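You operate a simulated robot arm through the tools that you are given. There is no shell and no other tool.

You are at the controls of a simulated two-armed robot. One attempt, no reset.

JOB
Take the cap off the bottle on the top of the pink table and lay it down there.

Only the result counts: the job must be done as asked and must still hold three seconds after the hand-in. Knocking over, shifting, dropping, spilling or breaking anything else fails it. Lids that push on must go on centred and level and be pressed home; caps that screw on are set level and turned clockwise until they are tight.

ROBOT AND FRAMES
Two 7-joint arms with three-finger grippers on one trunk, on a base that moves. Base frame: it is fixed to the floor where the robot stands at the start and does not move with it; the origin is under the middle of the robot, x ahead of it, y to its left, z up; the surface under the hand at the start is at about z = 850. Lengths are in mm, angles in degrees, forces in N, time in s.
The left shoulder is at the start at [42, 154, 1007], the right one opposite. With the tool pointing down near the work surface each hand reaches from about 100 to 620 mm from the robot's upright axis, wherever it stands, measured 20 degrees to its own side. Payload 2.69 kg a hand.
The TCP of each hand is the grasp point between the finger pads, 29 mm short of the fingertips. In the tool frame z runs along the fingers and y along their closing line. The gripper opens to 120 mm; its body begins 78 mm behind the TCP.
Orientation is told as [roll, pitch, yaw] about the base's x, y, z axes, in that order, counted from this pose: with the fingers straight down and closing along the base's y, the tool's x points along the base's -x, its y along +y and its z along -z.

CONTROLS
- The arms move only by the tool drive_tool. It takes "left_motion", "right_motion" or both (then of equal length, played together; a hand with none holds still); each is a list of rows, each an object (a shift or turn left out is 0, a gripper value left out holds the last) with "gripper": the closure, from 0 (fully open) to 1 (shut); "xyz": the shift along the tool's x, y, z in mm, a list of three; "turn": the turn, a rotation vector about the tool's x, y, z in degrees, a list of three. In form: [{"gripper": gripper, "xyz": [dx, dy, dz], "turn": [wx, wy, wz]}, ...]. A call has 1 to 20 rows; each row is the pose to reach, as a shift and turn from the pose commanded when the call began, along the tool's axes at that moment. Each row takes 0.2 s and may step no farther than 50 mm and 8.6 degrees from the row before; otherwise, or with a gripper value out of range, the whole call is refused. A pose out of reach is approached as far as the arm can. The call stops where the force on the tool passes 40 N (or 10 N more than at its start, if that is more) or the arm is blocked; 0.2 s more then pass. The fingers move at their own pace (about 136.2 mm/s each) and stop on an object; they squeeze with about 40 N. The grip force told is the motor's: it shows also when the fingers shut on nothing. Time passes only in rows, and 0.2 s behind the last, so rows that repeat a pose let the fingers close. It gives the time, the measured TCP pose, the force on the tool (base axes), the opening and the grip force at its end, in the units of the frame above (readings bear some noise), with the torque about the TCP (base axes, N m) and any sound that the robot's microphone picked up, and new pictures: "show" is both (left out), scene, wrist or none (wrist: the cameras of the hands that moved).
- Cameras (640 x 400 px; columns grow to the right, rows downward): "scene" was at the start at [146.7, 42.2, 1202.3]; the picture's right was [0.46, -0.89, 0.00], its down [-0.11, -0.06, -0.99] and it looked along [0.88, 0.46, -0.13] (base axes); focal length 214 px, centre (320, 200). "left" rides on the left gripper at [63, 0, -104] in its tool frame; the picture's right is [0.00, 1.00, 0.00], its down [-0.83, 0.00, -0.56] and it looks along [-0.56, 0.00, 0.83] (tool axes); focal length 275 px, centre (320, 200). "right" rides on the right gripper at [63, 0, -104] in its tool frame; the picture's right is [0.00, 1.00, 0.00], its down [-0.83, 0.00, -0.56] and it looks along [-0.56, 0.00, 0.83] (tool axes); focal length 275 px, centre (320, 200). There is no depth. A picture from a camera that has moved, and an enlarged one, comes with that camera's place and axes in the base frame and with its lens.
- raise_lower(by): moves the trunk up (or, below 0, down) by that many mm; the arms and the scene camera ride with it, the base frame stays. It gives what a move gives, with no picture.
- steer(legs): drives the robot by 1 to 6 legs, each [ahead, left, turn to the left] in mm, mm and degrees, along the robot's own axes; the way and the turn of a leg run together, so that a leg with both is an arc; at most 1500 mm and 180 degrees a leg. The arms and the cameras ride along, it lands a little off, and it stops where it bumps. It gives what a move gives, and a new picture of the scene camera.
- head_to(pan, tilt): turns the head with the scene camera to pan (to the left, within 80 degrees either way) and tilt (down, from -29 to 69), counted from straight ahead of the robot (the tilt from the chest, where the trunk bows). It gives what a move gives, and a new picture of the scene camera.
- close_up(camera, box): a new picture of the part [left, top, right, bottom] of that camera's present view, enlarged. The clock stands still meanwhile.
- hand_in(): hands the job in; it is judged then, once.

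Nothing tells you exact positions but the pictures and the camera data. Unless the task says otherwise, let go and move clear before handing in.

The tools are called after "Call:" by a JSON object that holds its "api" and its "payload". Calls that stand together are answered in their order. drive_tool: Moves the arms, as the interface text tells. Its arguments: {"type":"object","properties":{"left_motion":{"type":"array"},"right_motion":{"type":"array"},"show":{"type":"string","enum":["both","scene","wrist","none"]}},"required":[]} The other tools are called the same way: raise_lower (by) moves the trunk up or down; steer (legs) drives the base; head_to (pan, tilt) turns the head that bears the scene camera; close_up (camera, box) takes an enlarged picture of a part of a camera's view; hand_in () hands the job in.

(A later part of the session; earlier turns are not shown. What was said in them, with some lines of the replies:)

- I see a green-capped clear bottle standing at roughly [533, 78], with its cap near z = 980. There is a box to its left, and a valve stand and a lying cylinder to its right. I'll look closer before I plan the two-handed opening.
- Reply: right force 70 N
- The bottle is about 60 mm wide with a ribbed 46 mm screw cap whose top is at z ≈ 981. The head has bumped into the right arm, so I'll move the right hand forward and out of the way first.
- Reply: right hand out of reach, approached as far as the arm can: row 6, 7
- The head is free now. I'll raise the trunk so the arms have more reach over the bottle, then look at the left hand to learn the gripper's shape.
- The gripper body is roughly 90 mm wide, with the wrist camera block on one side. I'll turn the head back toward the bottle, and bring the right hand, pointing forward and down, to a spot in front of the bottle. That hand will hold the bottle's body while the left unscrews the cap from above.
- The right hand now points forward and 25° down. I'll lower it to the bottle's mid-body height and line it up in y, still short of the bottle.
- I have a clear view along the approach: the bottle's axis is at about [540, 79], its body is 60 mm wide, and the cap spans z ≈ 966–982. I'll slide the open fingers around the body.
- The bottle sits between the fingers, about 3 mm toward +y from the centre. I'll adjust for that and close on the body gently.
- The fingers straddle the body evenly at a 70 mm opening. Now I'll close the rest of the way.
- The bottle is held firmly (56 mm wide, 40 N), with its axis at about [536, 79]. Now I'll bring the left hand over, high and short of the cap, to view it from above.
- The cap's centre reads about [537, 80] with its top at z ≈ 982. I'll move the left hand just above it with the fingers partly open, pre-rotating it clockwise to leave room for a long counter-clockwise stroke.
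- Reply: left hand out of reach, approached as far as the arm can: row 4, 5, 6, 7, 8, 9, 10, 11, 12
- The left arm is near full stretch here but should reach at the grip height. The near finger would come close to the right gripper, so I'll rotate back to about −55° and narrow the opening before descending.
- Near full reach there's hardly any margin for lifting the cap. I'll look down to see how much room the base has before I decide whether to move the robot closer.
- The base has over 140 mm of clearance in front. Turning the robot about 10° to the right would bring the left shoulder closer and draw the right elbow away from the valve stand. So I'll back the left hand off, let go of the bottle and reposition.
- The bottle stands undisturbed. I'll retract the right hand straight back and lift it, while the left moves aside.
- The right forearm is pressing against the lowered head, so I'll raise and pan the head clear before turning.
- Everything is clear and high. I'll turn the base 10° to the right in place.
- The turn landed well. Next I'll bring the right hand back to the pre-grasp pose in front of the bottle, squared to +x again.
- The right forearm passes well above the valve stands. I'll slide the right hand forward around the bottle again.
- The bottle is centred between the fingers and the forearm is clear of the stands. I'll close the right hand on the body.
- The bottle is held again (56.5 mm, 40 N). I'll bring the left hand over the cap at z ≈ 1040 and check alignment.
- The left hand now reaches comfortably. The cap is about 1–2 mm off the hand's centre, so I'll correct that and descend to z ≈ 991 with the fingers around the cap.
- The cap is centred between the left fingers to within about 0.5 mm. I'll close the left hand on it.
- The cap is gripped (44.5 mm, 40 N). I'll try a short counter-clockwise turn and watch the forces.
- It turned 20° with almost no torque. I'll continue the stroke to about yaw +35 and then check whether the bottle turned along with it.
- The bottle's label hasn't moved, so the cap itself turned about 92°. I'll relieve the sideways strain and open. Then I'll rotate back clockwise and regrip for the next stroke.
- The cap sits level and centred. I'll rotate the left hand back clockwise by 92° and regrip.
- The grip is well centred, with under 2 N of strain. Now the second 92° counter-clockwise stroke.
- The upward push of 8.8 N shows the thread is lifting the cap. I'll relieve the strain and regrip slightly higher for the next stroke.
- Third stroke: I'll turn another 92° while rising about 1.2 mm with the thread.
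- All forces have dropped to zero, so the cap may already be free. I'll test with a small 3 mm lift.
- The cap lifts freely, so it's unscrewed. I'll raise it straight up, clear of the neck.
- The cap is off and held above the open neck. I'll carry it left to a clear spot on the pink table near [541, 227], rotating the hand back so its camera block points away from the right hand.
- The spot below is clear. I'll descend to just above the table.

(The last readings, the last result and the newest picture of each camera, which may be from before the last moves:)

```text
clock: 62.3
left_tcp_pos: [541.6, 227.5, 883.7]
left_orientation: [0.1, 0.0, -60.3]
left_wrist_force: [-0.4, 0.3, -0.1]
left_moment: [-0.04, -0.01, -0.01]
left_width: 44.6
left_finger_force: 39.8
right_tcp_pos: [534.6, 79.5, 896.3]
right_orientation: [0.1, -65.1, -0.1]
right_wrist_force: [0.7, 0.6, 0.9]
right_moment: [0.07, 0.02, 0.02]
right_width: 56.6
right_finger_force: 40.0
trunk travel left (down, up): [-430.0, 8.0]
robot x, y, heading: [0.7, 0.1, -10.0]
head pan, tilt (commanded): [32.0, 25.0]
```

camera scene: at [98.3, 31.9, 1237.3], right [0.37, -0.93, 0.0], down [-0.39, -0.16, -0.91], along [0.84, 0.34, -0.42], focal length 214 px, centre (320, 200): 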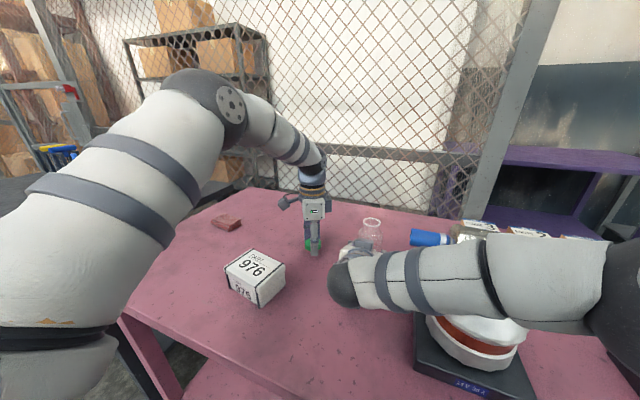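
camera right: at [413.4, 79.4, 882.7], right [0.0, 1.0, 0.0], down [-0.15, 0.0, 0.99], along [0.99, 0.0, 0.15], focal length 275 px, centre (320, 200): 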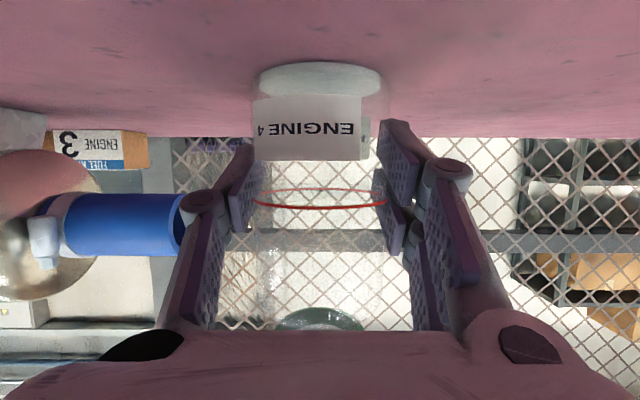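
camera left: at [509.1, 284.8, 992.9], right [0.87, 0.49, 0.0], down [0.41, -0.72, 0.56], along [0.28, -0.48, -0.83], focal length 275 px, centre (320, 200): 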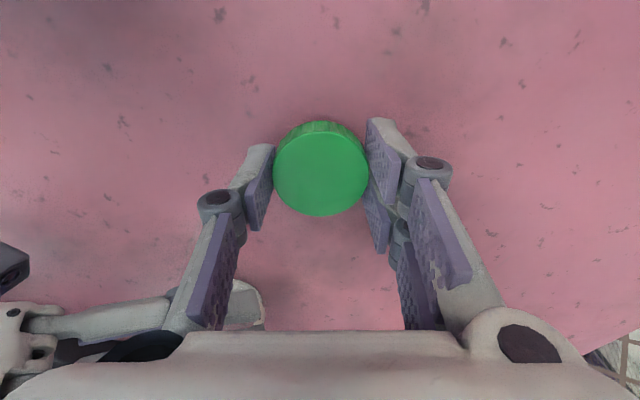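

Call:
{"api": "drive_tool", "payload": {"left_motion": [{"xyz": [0, 0, 1]}, {"xyz": [0, 0, 2]}], "show": "none"}}

```text
clock: 62.9
left_tcp_pos: [541.5, 227.7, 881.0]
left_orientation: [0.2, 0.0, -60.3]
left_wrist_force: [0.0, 0.0, 0.8]
left_moment: [0.0, -0.01, 0.0]
left_width: 44.7
left_finger_force: 39.9
right_tcp_pos: [535.4, 78.8, 896.3]
right_orientation: [0.0, -65.0, -0.1]
right_wrist_force: [-0.4, 0.8, 2.5]
right_moment: [0.04, -0.02, 0.02]
right_width: 56.3
right_finger_force: 40.1
trunk travel left (down, up): [-430.0, 8.0]
robot x, y, heading: [-1.2, 1.2, -10.1]
head pan, tilt (commanded): [32.0, 25.0]
```

The fingertips haven't touched yet at z ≈ 881. I'll keep lowering in small steps until I feel contact.

Call:
{"api": "drive_tool", "payload": {"left_motion": [{"xyz": [0, 0, 0.7]}, {"xyz": [0, 0, 1.4]}], "show": "none"}}

Call:
{"api": "drive_tool", "payload": {"left_motion": [{"xyz": [0, 0, 0.7]}], "show": "none"}}

Call:
{"api": "drive_tool", "payload": {"left_motion": [{"xyz": [0, 0, 0.7]}], "show": "wrist"}}

```text
clock: 63.5
left_tcp_pos: [540.6, 229.4, 878.2]
left_orientation: [0.1, 0.0, -60.3]
left_wrist_force: [0.2, -0.4, 0.2]
left_moment: [0.01, 0.0, 0.0]
left_width: 44.4
left_finger_force: 40.6
right_tcp_pos: [533.8, 79.3, 894.7]
right_orientation: [0.0, -65.0, -0.1]
right_wrist_force: [0.3, -0.3, 2.1]
right_moment: [0.05, 0.06, 0.0]
right_width: 56.4
right_finger_force: 40.0
trunk travel left (down, up): [-430.0, 8.0]
robot x, y, heading: [-1.0, 1.9, -10.2]
head pan, tilt (commanded): [32.0, 25.0]
```

```text
clock: 63.9
left_tcp_pos: [540.9, 229.8, 878.1]
left_orientation: [0.1, 0.0, -60.1]
left_wrist_force: [0.6, -0.6, -0.8]
left_moment: [0.03, 0.01, 0.01]
left_width: 44.6
left_finger_force: 39.9
right_tcp_pos: [535.5, 79.0, 895.2]
right_orientation: [0.1, -65.1, -0.2]
right_wrist_force: [0.6, 0.1, 1.8]
right_moment: [0.04, -0.01, -0.01]
right_width: 56.4
right_finger_force: 39.9
trunk travel left (down, up): [-430.0, 8.0]
robot x, y, heading: [-1.8, 1.4, -10.1]
head pan, tilt (commanded): [32.0, 25.0]
```

```text
clock: 64.3
left_tcp_pos: [541.4, 229.7, 878.2]
left_orientation: [0.1, 0.1, -60.2]
left_wrist_force: [0.1, 0.5, 1.6]
left_moment: [0.02, 0.03, 0.02]
left_width: 44.4
left_finger_force: 39.6
right_tcp_pos: [534.5, 80.0, 895.9]
right_orientation: [0.0, -65.0, -0.1]
right_wrist_force: [0.6, -0.6, 0.0]
right_moment: [0.02, 0.01, 0.02]
right_width: 56.6
right_finger_force: 39.8
trunk travel left (down, up): [-430.0, 8.0]
robot x, y, heading: [-1.8, 2.4, -10.3]
head pan, tilt (commanded): [32.0, 25.0]
camera left: at [510.5, 283.2, 981.6], right [0.87, 0.49, 0.0], down [0.41, -0.72, 0.56], along [0.28, -0.48, -0.83], focal length 275 px, centre (320, 200)
```

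left: 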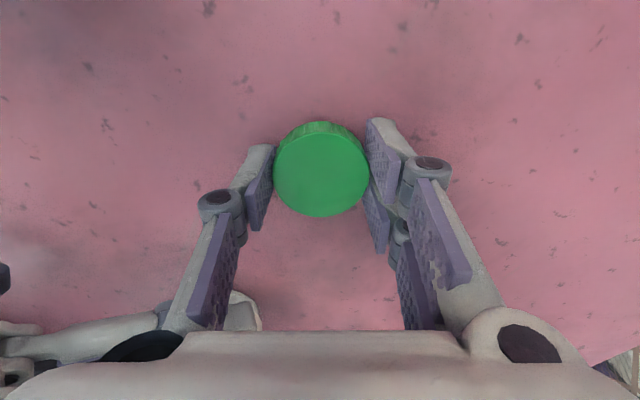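

Call:
{"api": "drive_tool", "payload": {"left_motion": [{"xyz": [0, 0, 0.8]}], "show": "none"}}

Call:
{"api": "drive_tool", "payload": {"left_motion": [{"xyz": [0, 0, 0.8]}], "show": "none"}}

```text
clock: 64.7
left_tcp_pos: [542.0, 228.7, 878.5]
left_orientation: [0.2, 0.0, -60.2]
left_wrist_force: [0.2, 0.7, 3.3]
left_moment: [-0.02, 0.05, -0.03]
left_width: 44.4
left_finger_force: 39.8
right_tcp_pos: [534.8, 79.6, 895.4]
right_orientation: [0.0, -65.0, 0.0]
right_wrist_force: [-0.1, -0.3, 0.5]
right_moment: [0.01, -0.04, -0.01]
right_width: 56.5
right_finger_force: 39.9
trunk travel left (down, up): [-430.0, 8.0]
robot x, y, heading: [-1.9, -3.6, -10.2]
head pan, tilt (commanded): [32.0, 25.0]
```

```text
clock: 65.1
left_tcp_pos: [541.4, 228.0, 878.1]
left_orientation: [0.2, 0.0, -60.1]
left_wrist_force: [-2.2, 0.7, 6.2]
left_moment: [-0.09, 0.19, -0.01]
left_width: 44.1
left_finger_force: 40.2
right_tcp_pos: [534.6, 80.2, 896.9]
right_orientation: [0.0, -65.0, -0.1]
right_wrist_force: [-0.6, -0.8, 0.5]
right_moment: [0.0, 0.03, 0.01]
right_width: 56.3
right_finger_force: 40.1
trunk travel left (down, up): [-430.0, 8.0]
robot x, y, heading: [-1.9, 1.0, -10.5]
head pan, tilt (commanded): [32.0, 25.0]
```

Contact is felt (6 N, table at z ≈ 850). I'll ease off about 1 mm and open the fingers gently to lay the cap down.

Call:
{"api": "drive_tool", "payload": {"left_motion": [{"xyz": [0, 0, -1.0]}, {"xyz": [0, 0, -1.0], "gripper": 0.62}, {"xyz": [0, 0, -1.0], "gripper": 0.6}, {"xyz": [0, 0, -1.0], "gripper": 0.57}, {"xyz": [0, 0, -1.0], "gripper": 0.52}, {"xyz": [0, 0, -1.0], "gripper": 0.46}, {"xyz": [0, 0, -1.0], "gripper": 0.42}], "show": "both"}}

Call:
{"api": "close_up", "payload": {"camera": "left", "box": [220, 60, 420, 260]}}

```text
clock: 66.7
left_tcp_pos: [540.5, 228.6, 878.9]
left_orientation: [0.1, 0.0, -60.2]
left_wrist_force: [0.8, -0.9, 0.8]
left_moment: [0.01, 0.02, 0.04]
left_width: 69.9
left_finger_force: 0.1
right_tcp_pos: [535.0, 79.7, 895.7]
right_orientation: [-0.1, -65.0, -0.2]
right_wrist_force: [1.6, -0.8, 0.8]
right_moment: [0.08, -0.02, -0.01]
right_width: 56.4
right_finger_force: 40.0
trunk travel left (down, up): [-430.0, 8.0]
robot x, y, heading: [-1.7, -0.6, -10.1]
head pan, tilt (commanded): [32.0, 25.0]
camera scene: at [98.5, 31.9, 1237.3], right [0.37, -0.93, 0.0], down [-0.39, -0.16, -0.91], along [0.84, 0.34, -0.42], focal length 214 px, centre (320, 200)
camera left: at [510.8, 283.6, 981.5], right [0.87, 0.49, 0.0], down [0.41, -0.72, 0.56], along [0.28, -0.48, -0.83], focal length 275 px, centre (320, 200)
```

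scene: 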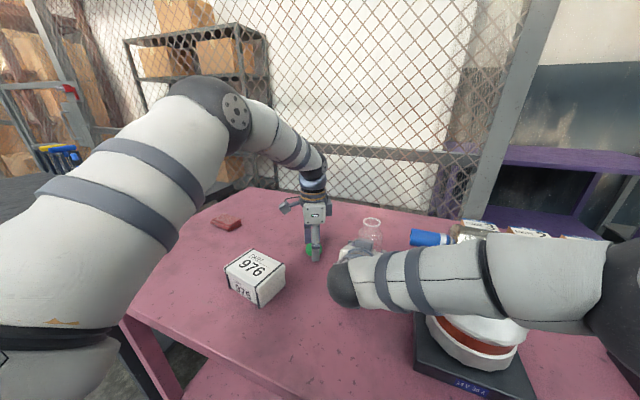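
left: 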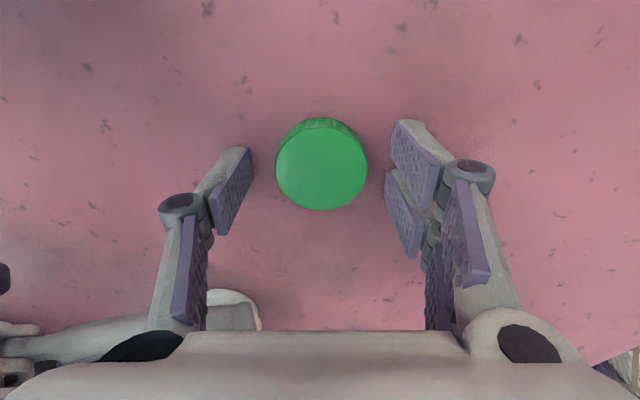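

```text
2.00 times, centred on (320, 160) of left
camera zoom: at [510.8, 283.6, 981.5], right [0.87, 0.49, 0.0], down [0.41, -0.72, 0.56], along [0.28, -0.48, -0.83], focal length 551 px, centre (320, 280)
```

zoom: 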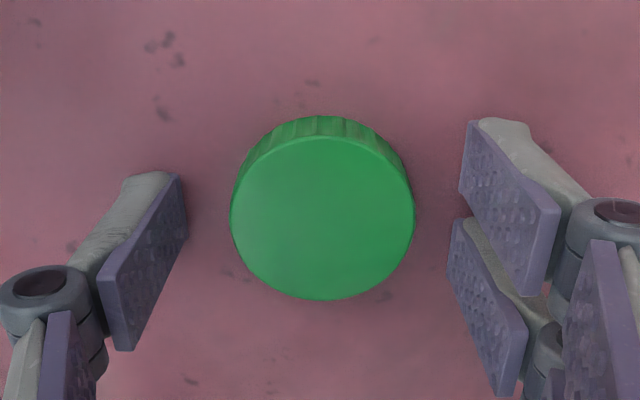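

The cap lies flat on the table. I'll lift the left hand straight up and move it away.

Call:
{"api": "drive_tool", "payload": {"left_motion": [{"xyz": [0, 0, -12]}, {"xyz": [0, 0, -30]}, {"xyz": [0, 0, -60]}, {"xyz": [0, 0, -95]}, {"xyz": [0, 0, -130]}, {"xyz": [28, -13, -160]}, {"xyz": [60, -28, -180]}, {"xyz": [90, -42, -200]}, {"xyz": [111, -52, -220]}], "show": "both"}}

Call:
{"api": "close_up", "payload": {"camera": "scene", "box": [260, 190, 440, 310]}}

```text
clock: 68.7
left_tcp_pos: [441.5, 296.6, 1100.7]
left_orientation: [0.2, -0.1, -60.3]
left_wrist_force: [0.5, -0.5, 1.3]
left_moment: [-0.02, -0.04, 0.02]
left_width: 69.6
left_finger_force: 0.1
right_tcp_pos: [535.2, 77.6, 895.8]
right_orientation: [0.0, -65.0, -0.1]
right_wrist_force: [0.6, -0.9, 0.2]
right_moment: [0.02, 0.11, 0.0]
right_width: 56.5
right_finger_force: 39.7
trunk travel left (down, up): [-430.0, 8.0]
robot x, y, heading: [3.7, -1.4, -10.3]
head pan, tilt (commanded): [32.0, 25.0]
camera scene: at [98.1, 30.8, 1237.4], right [0.37, -0.93, 0.0], down [-0.39, -0.16, -0.91], along [0.84, 0.34, -0.42], focal length 214 px, centre (320, 200)
camera left: at [410.7, 350.8, 1204.2], right [0.87, 0.49, 0.0], down [0.41, -0.72, 0.56], along [0.28, -0.48, -0.83], focal length 275 px, centre (320, 200)
```

scene: 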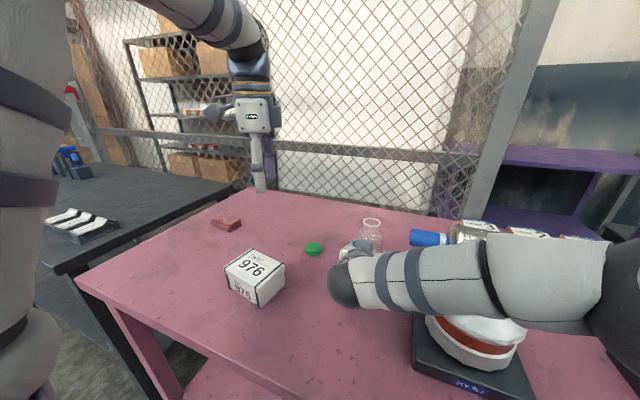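
left: 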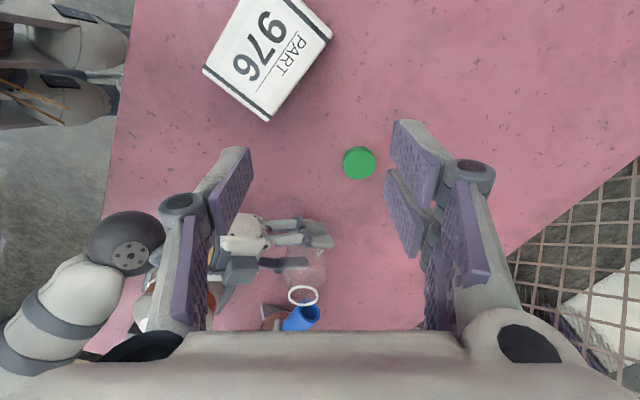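

```text
3.33 times, centred on (350, 250) of scene
camera zoom: at [98.1, 30.8, 1237.4], right [0.37, -0.93, 0.0], down [-0.39, -0.16, -0.91], along [0.84, 0.34, -0.42], focal length 715 px, centre (220, 33)
```

zoom: 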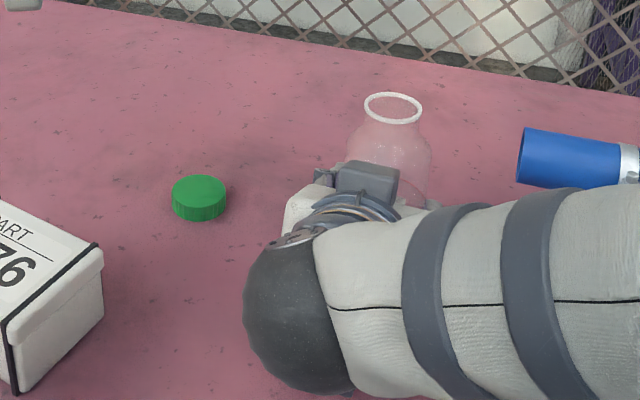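

The cap rests on the table and the open bottle is still upright. I'll release the bottle gently with the right hand.

Call:
{"api": "drive_tool", "payload": {"right_motion": [{"gripper": 0.51}, {"gripper": 0.49}, {"gripper": 0.45}, {"gripper": 0.38}, {"gripper": 0.2}, {"gripper": 0.0}, {"gripper": 0.0}], "show": "both"}}

```text
clock: 70.3
left_tcp_pos: [442.8, 296.5, 1100.4]
left_orientation: [0.1, 0.1, -60.2]
left_wrist_force: [0.9, 1.1, 0.1]
left_moment: [0.02, -0.04, -0.01]
left_width: 69.8
left_finger_force: 0.0
right_tcp_pos: [536.0, 79.2, 896.9]
right_orientation: [0.0, -64.9, -0.2]
right_wrist_force: [0.5, 0.5, 1.0]
right_moment: [0.01, 0.0, 0.01]
right_width: 120.2
right_finger_force: 0.0
trunk travel left (down, up): [-430.0, 8.0]
robot x, y, heading: [1.2, 1.0, -10.0]
head pan, tilt (commanded): [32.0, 25.0]
camera scene: at [98.5, 31.9, 1237.3], right [0.37, -0.93, 0.0], down [-0.39, -0.16, -0.91], along [0.84, 0.34, -0.42], focal length 214 px, centre (320, 200)
camera right: at [413.5, 79.3, 882.6], right [0.0, 1.0, 0.0], down [-0.15, 0.0, 0.99], along [0.99, 0.0, 0.15], focal length 275 px, centre (320, 200)
```

scene: 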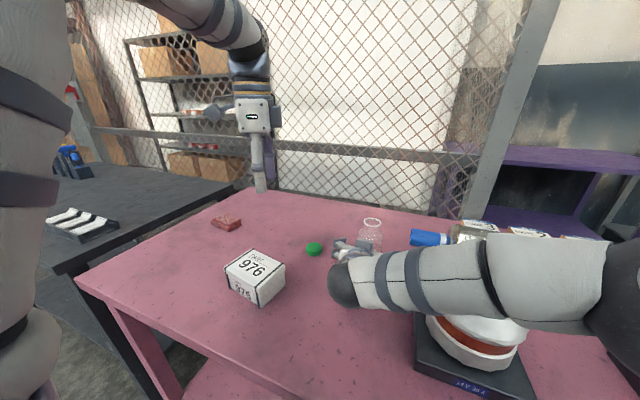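
right: 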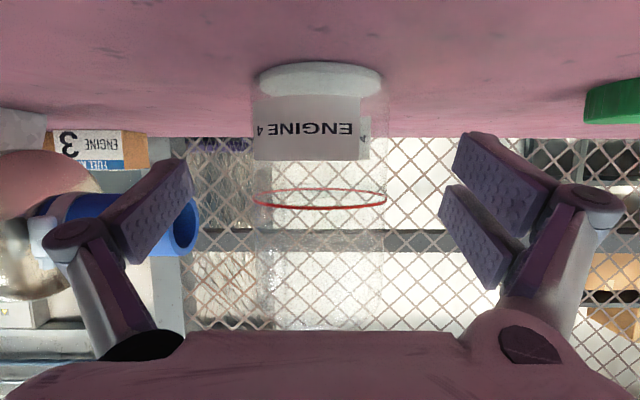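

The bottle stands freely. I'll pull the right hand straight back, clear of it.

Call:
{"api": "drive_tool", "payload": {"right_motion": [{"xyz": [9, 0, -21]}, {"xyz": [18, 0, -42]}, {"xyz": [27, 0, -63]}, {"xyz": [36, 0, -84]}, {"xyz": [45, 0, -108]}, {"xyz": [30, 0, -115]}], "show": "both"}}

Call:
{"api": "close_up", "payload": {"camera": "scene", "box": [260, 190, 440, 310]}}

```text
clock: 71.7
left_tcp_pos: [442.4, 297.4, 1101.1]
left_orientation: [0.1, -0.1, -60.3]
left_wrist_force: [0.7, 0.2, 1.3]
left_moment: [0.01, -0.01, 0.0]
left_width: 69.4
left_finger_force: 0.0
right_tcp_pos: [420.0, 76.6, 917.2]
right_orientation: [0.4, -64.8, -1.2]
right_wrist_force: [-0.7, 0.8, -0.1]
right_moment: [-0.01, 0.0, 0.01]
right_width: 119.9
right_finger_force: 0.2
trunk travel left (down, up): [-430.0, 8.0]
robot x, y, heading: [1.1, 2.1, -10.1]
head pan, tilt (commanded): [32.0, 25.0]
camera scene: at [98.3, 31.9, 1237.3], right [0.37, -0.93, 0.0], down [-0.39, -0.16, -0.91], along [0.84, 0.34, -0.42], focal length 214 px, centre (320, 200)
camera right: at [298.5, 78.9, 904.1], right [0.01, 1.0, 0.0], down [-0.15, 0.0, 0.99], along [0.99, -0.01, 0.15], focal length 275 px, centre (320, 200)
```

scene: 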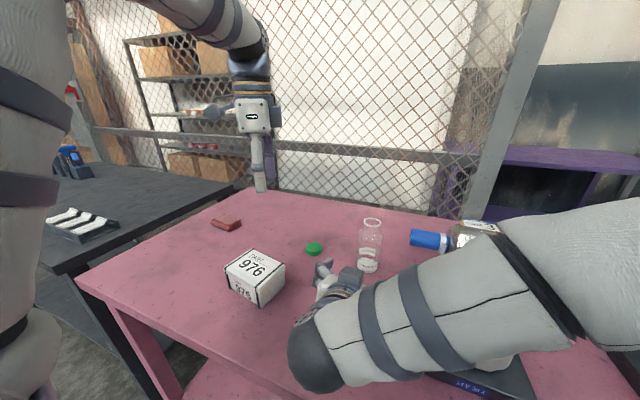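
right: 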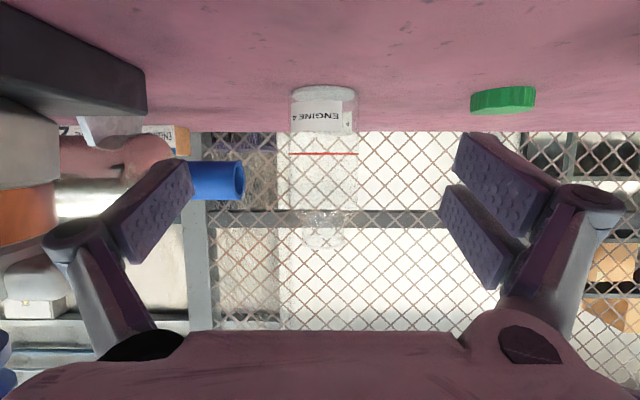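

```text
3.33 times, centred on (350, 250) of scene
camera zoom: at [98.3, 31.9, 1237.3], right [0.37, -0.93, 0.0], down [-0.39, -0.16, -0.91], along [0.84, 0.34, -0.42], focal length 715 px, centre (220, 33)
```

zoom: 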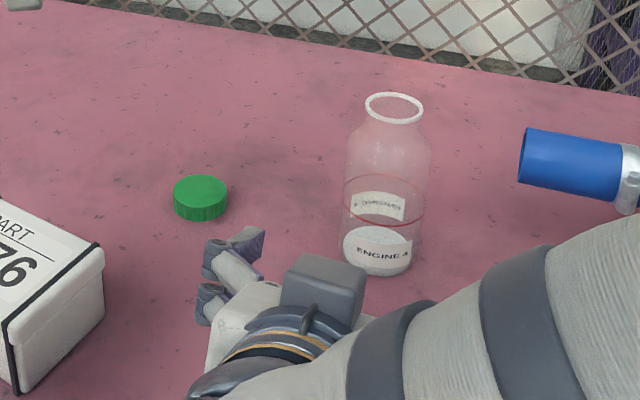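

The open bottle stands upright where it was, with its contents still inside. The green cap lies flat on the pink table, both hands are clear, and nothing else appears to have moved. I'm handing in.

Call:
{"api": "hand_in", "payload": {}}

```text
The job is handed in.
```

The cap is off the bottle and lying flat, open side down, on the pink table at about [541, 229].

The bottle is still standing upright where it was, with its contents inside. In the last pictures, nothing else on the table appears to have moved. Both hands had let go and were clear of the bottle and cap before I handed in.

To reach the cap comfortably I turned the base about 10° to the right and raised the trunk 55 mm, and left both that way. Early on the head bumped the right arm while tilting, and the right forearm later pressed against the head. Neither disturbed anything on the table.

The hand-in was accepted, but no verdict came back, so I can't confirm how it was judged.
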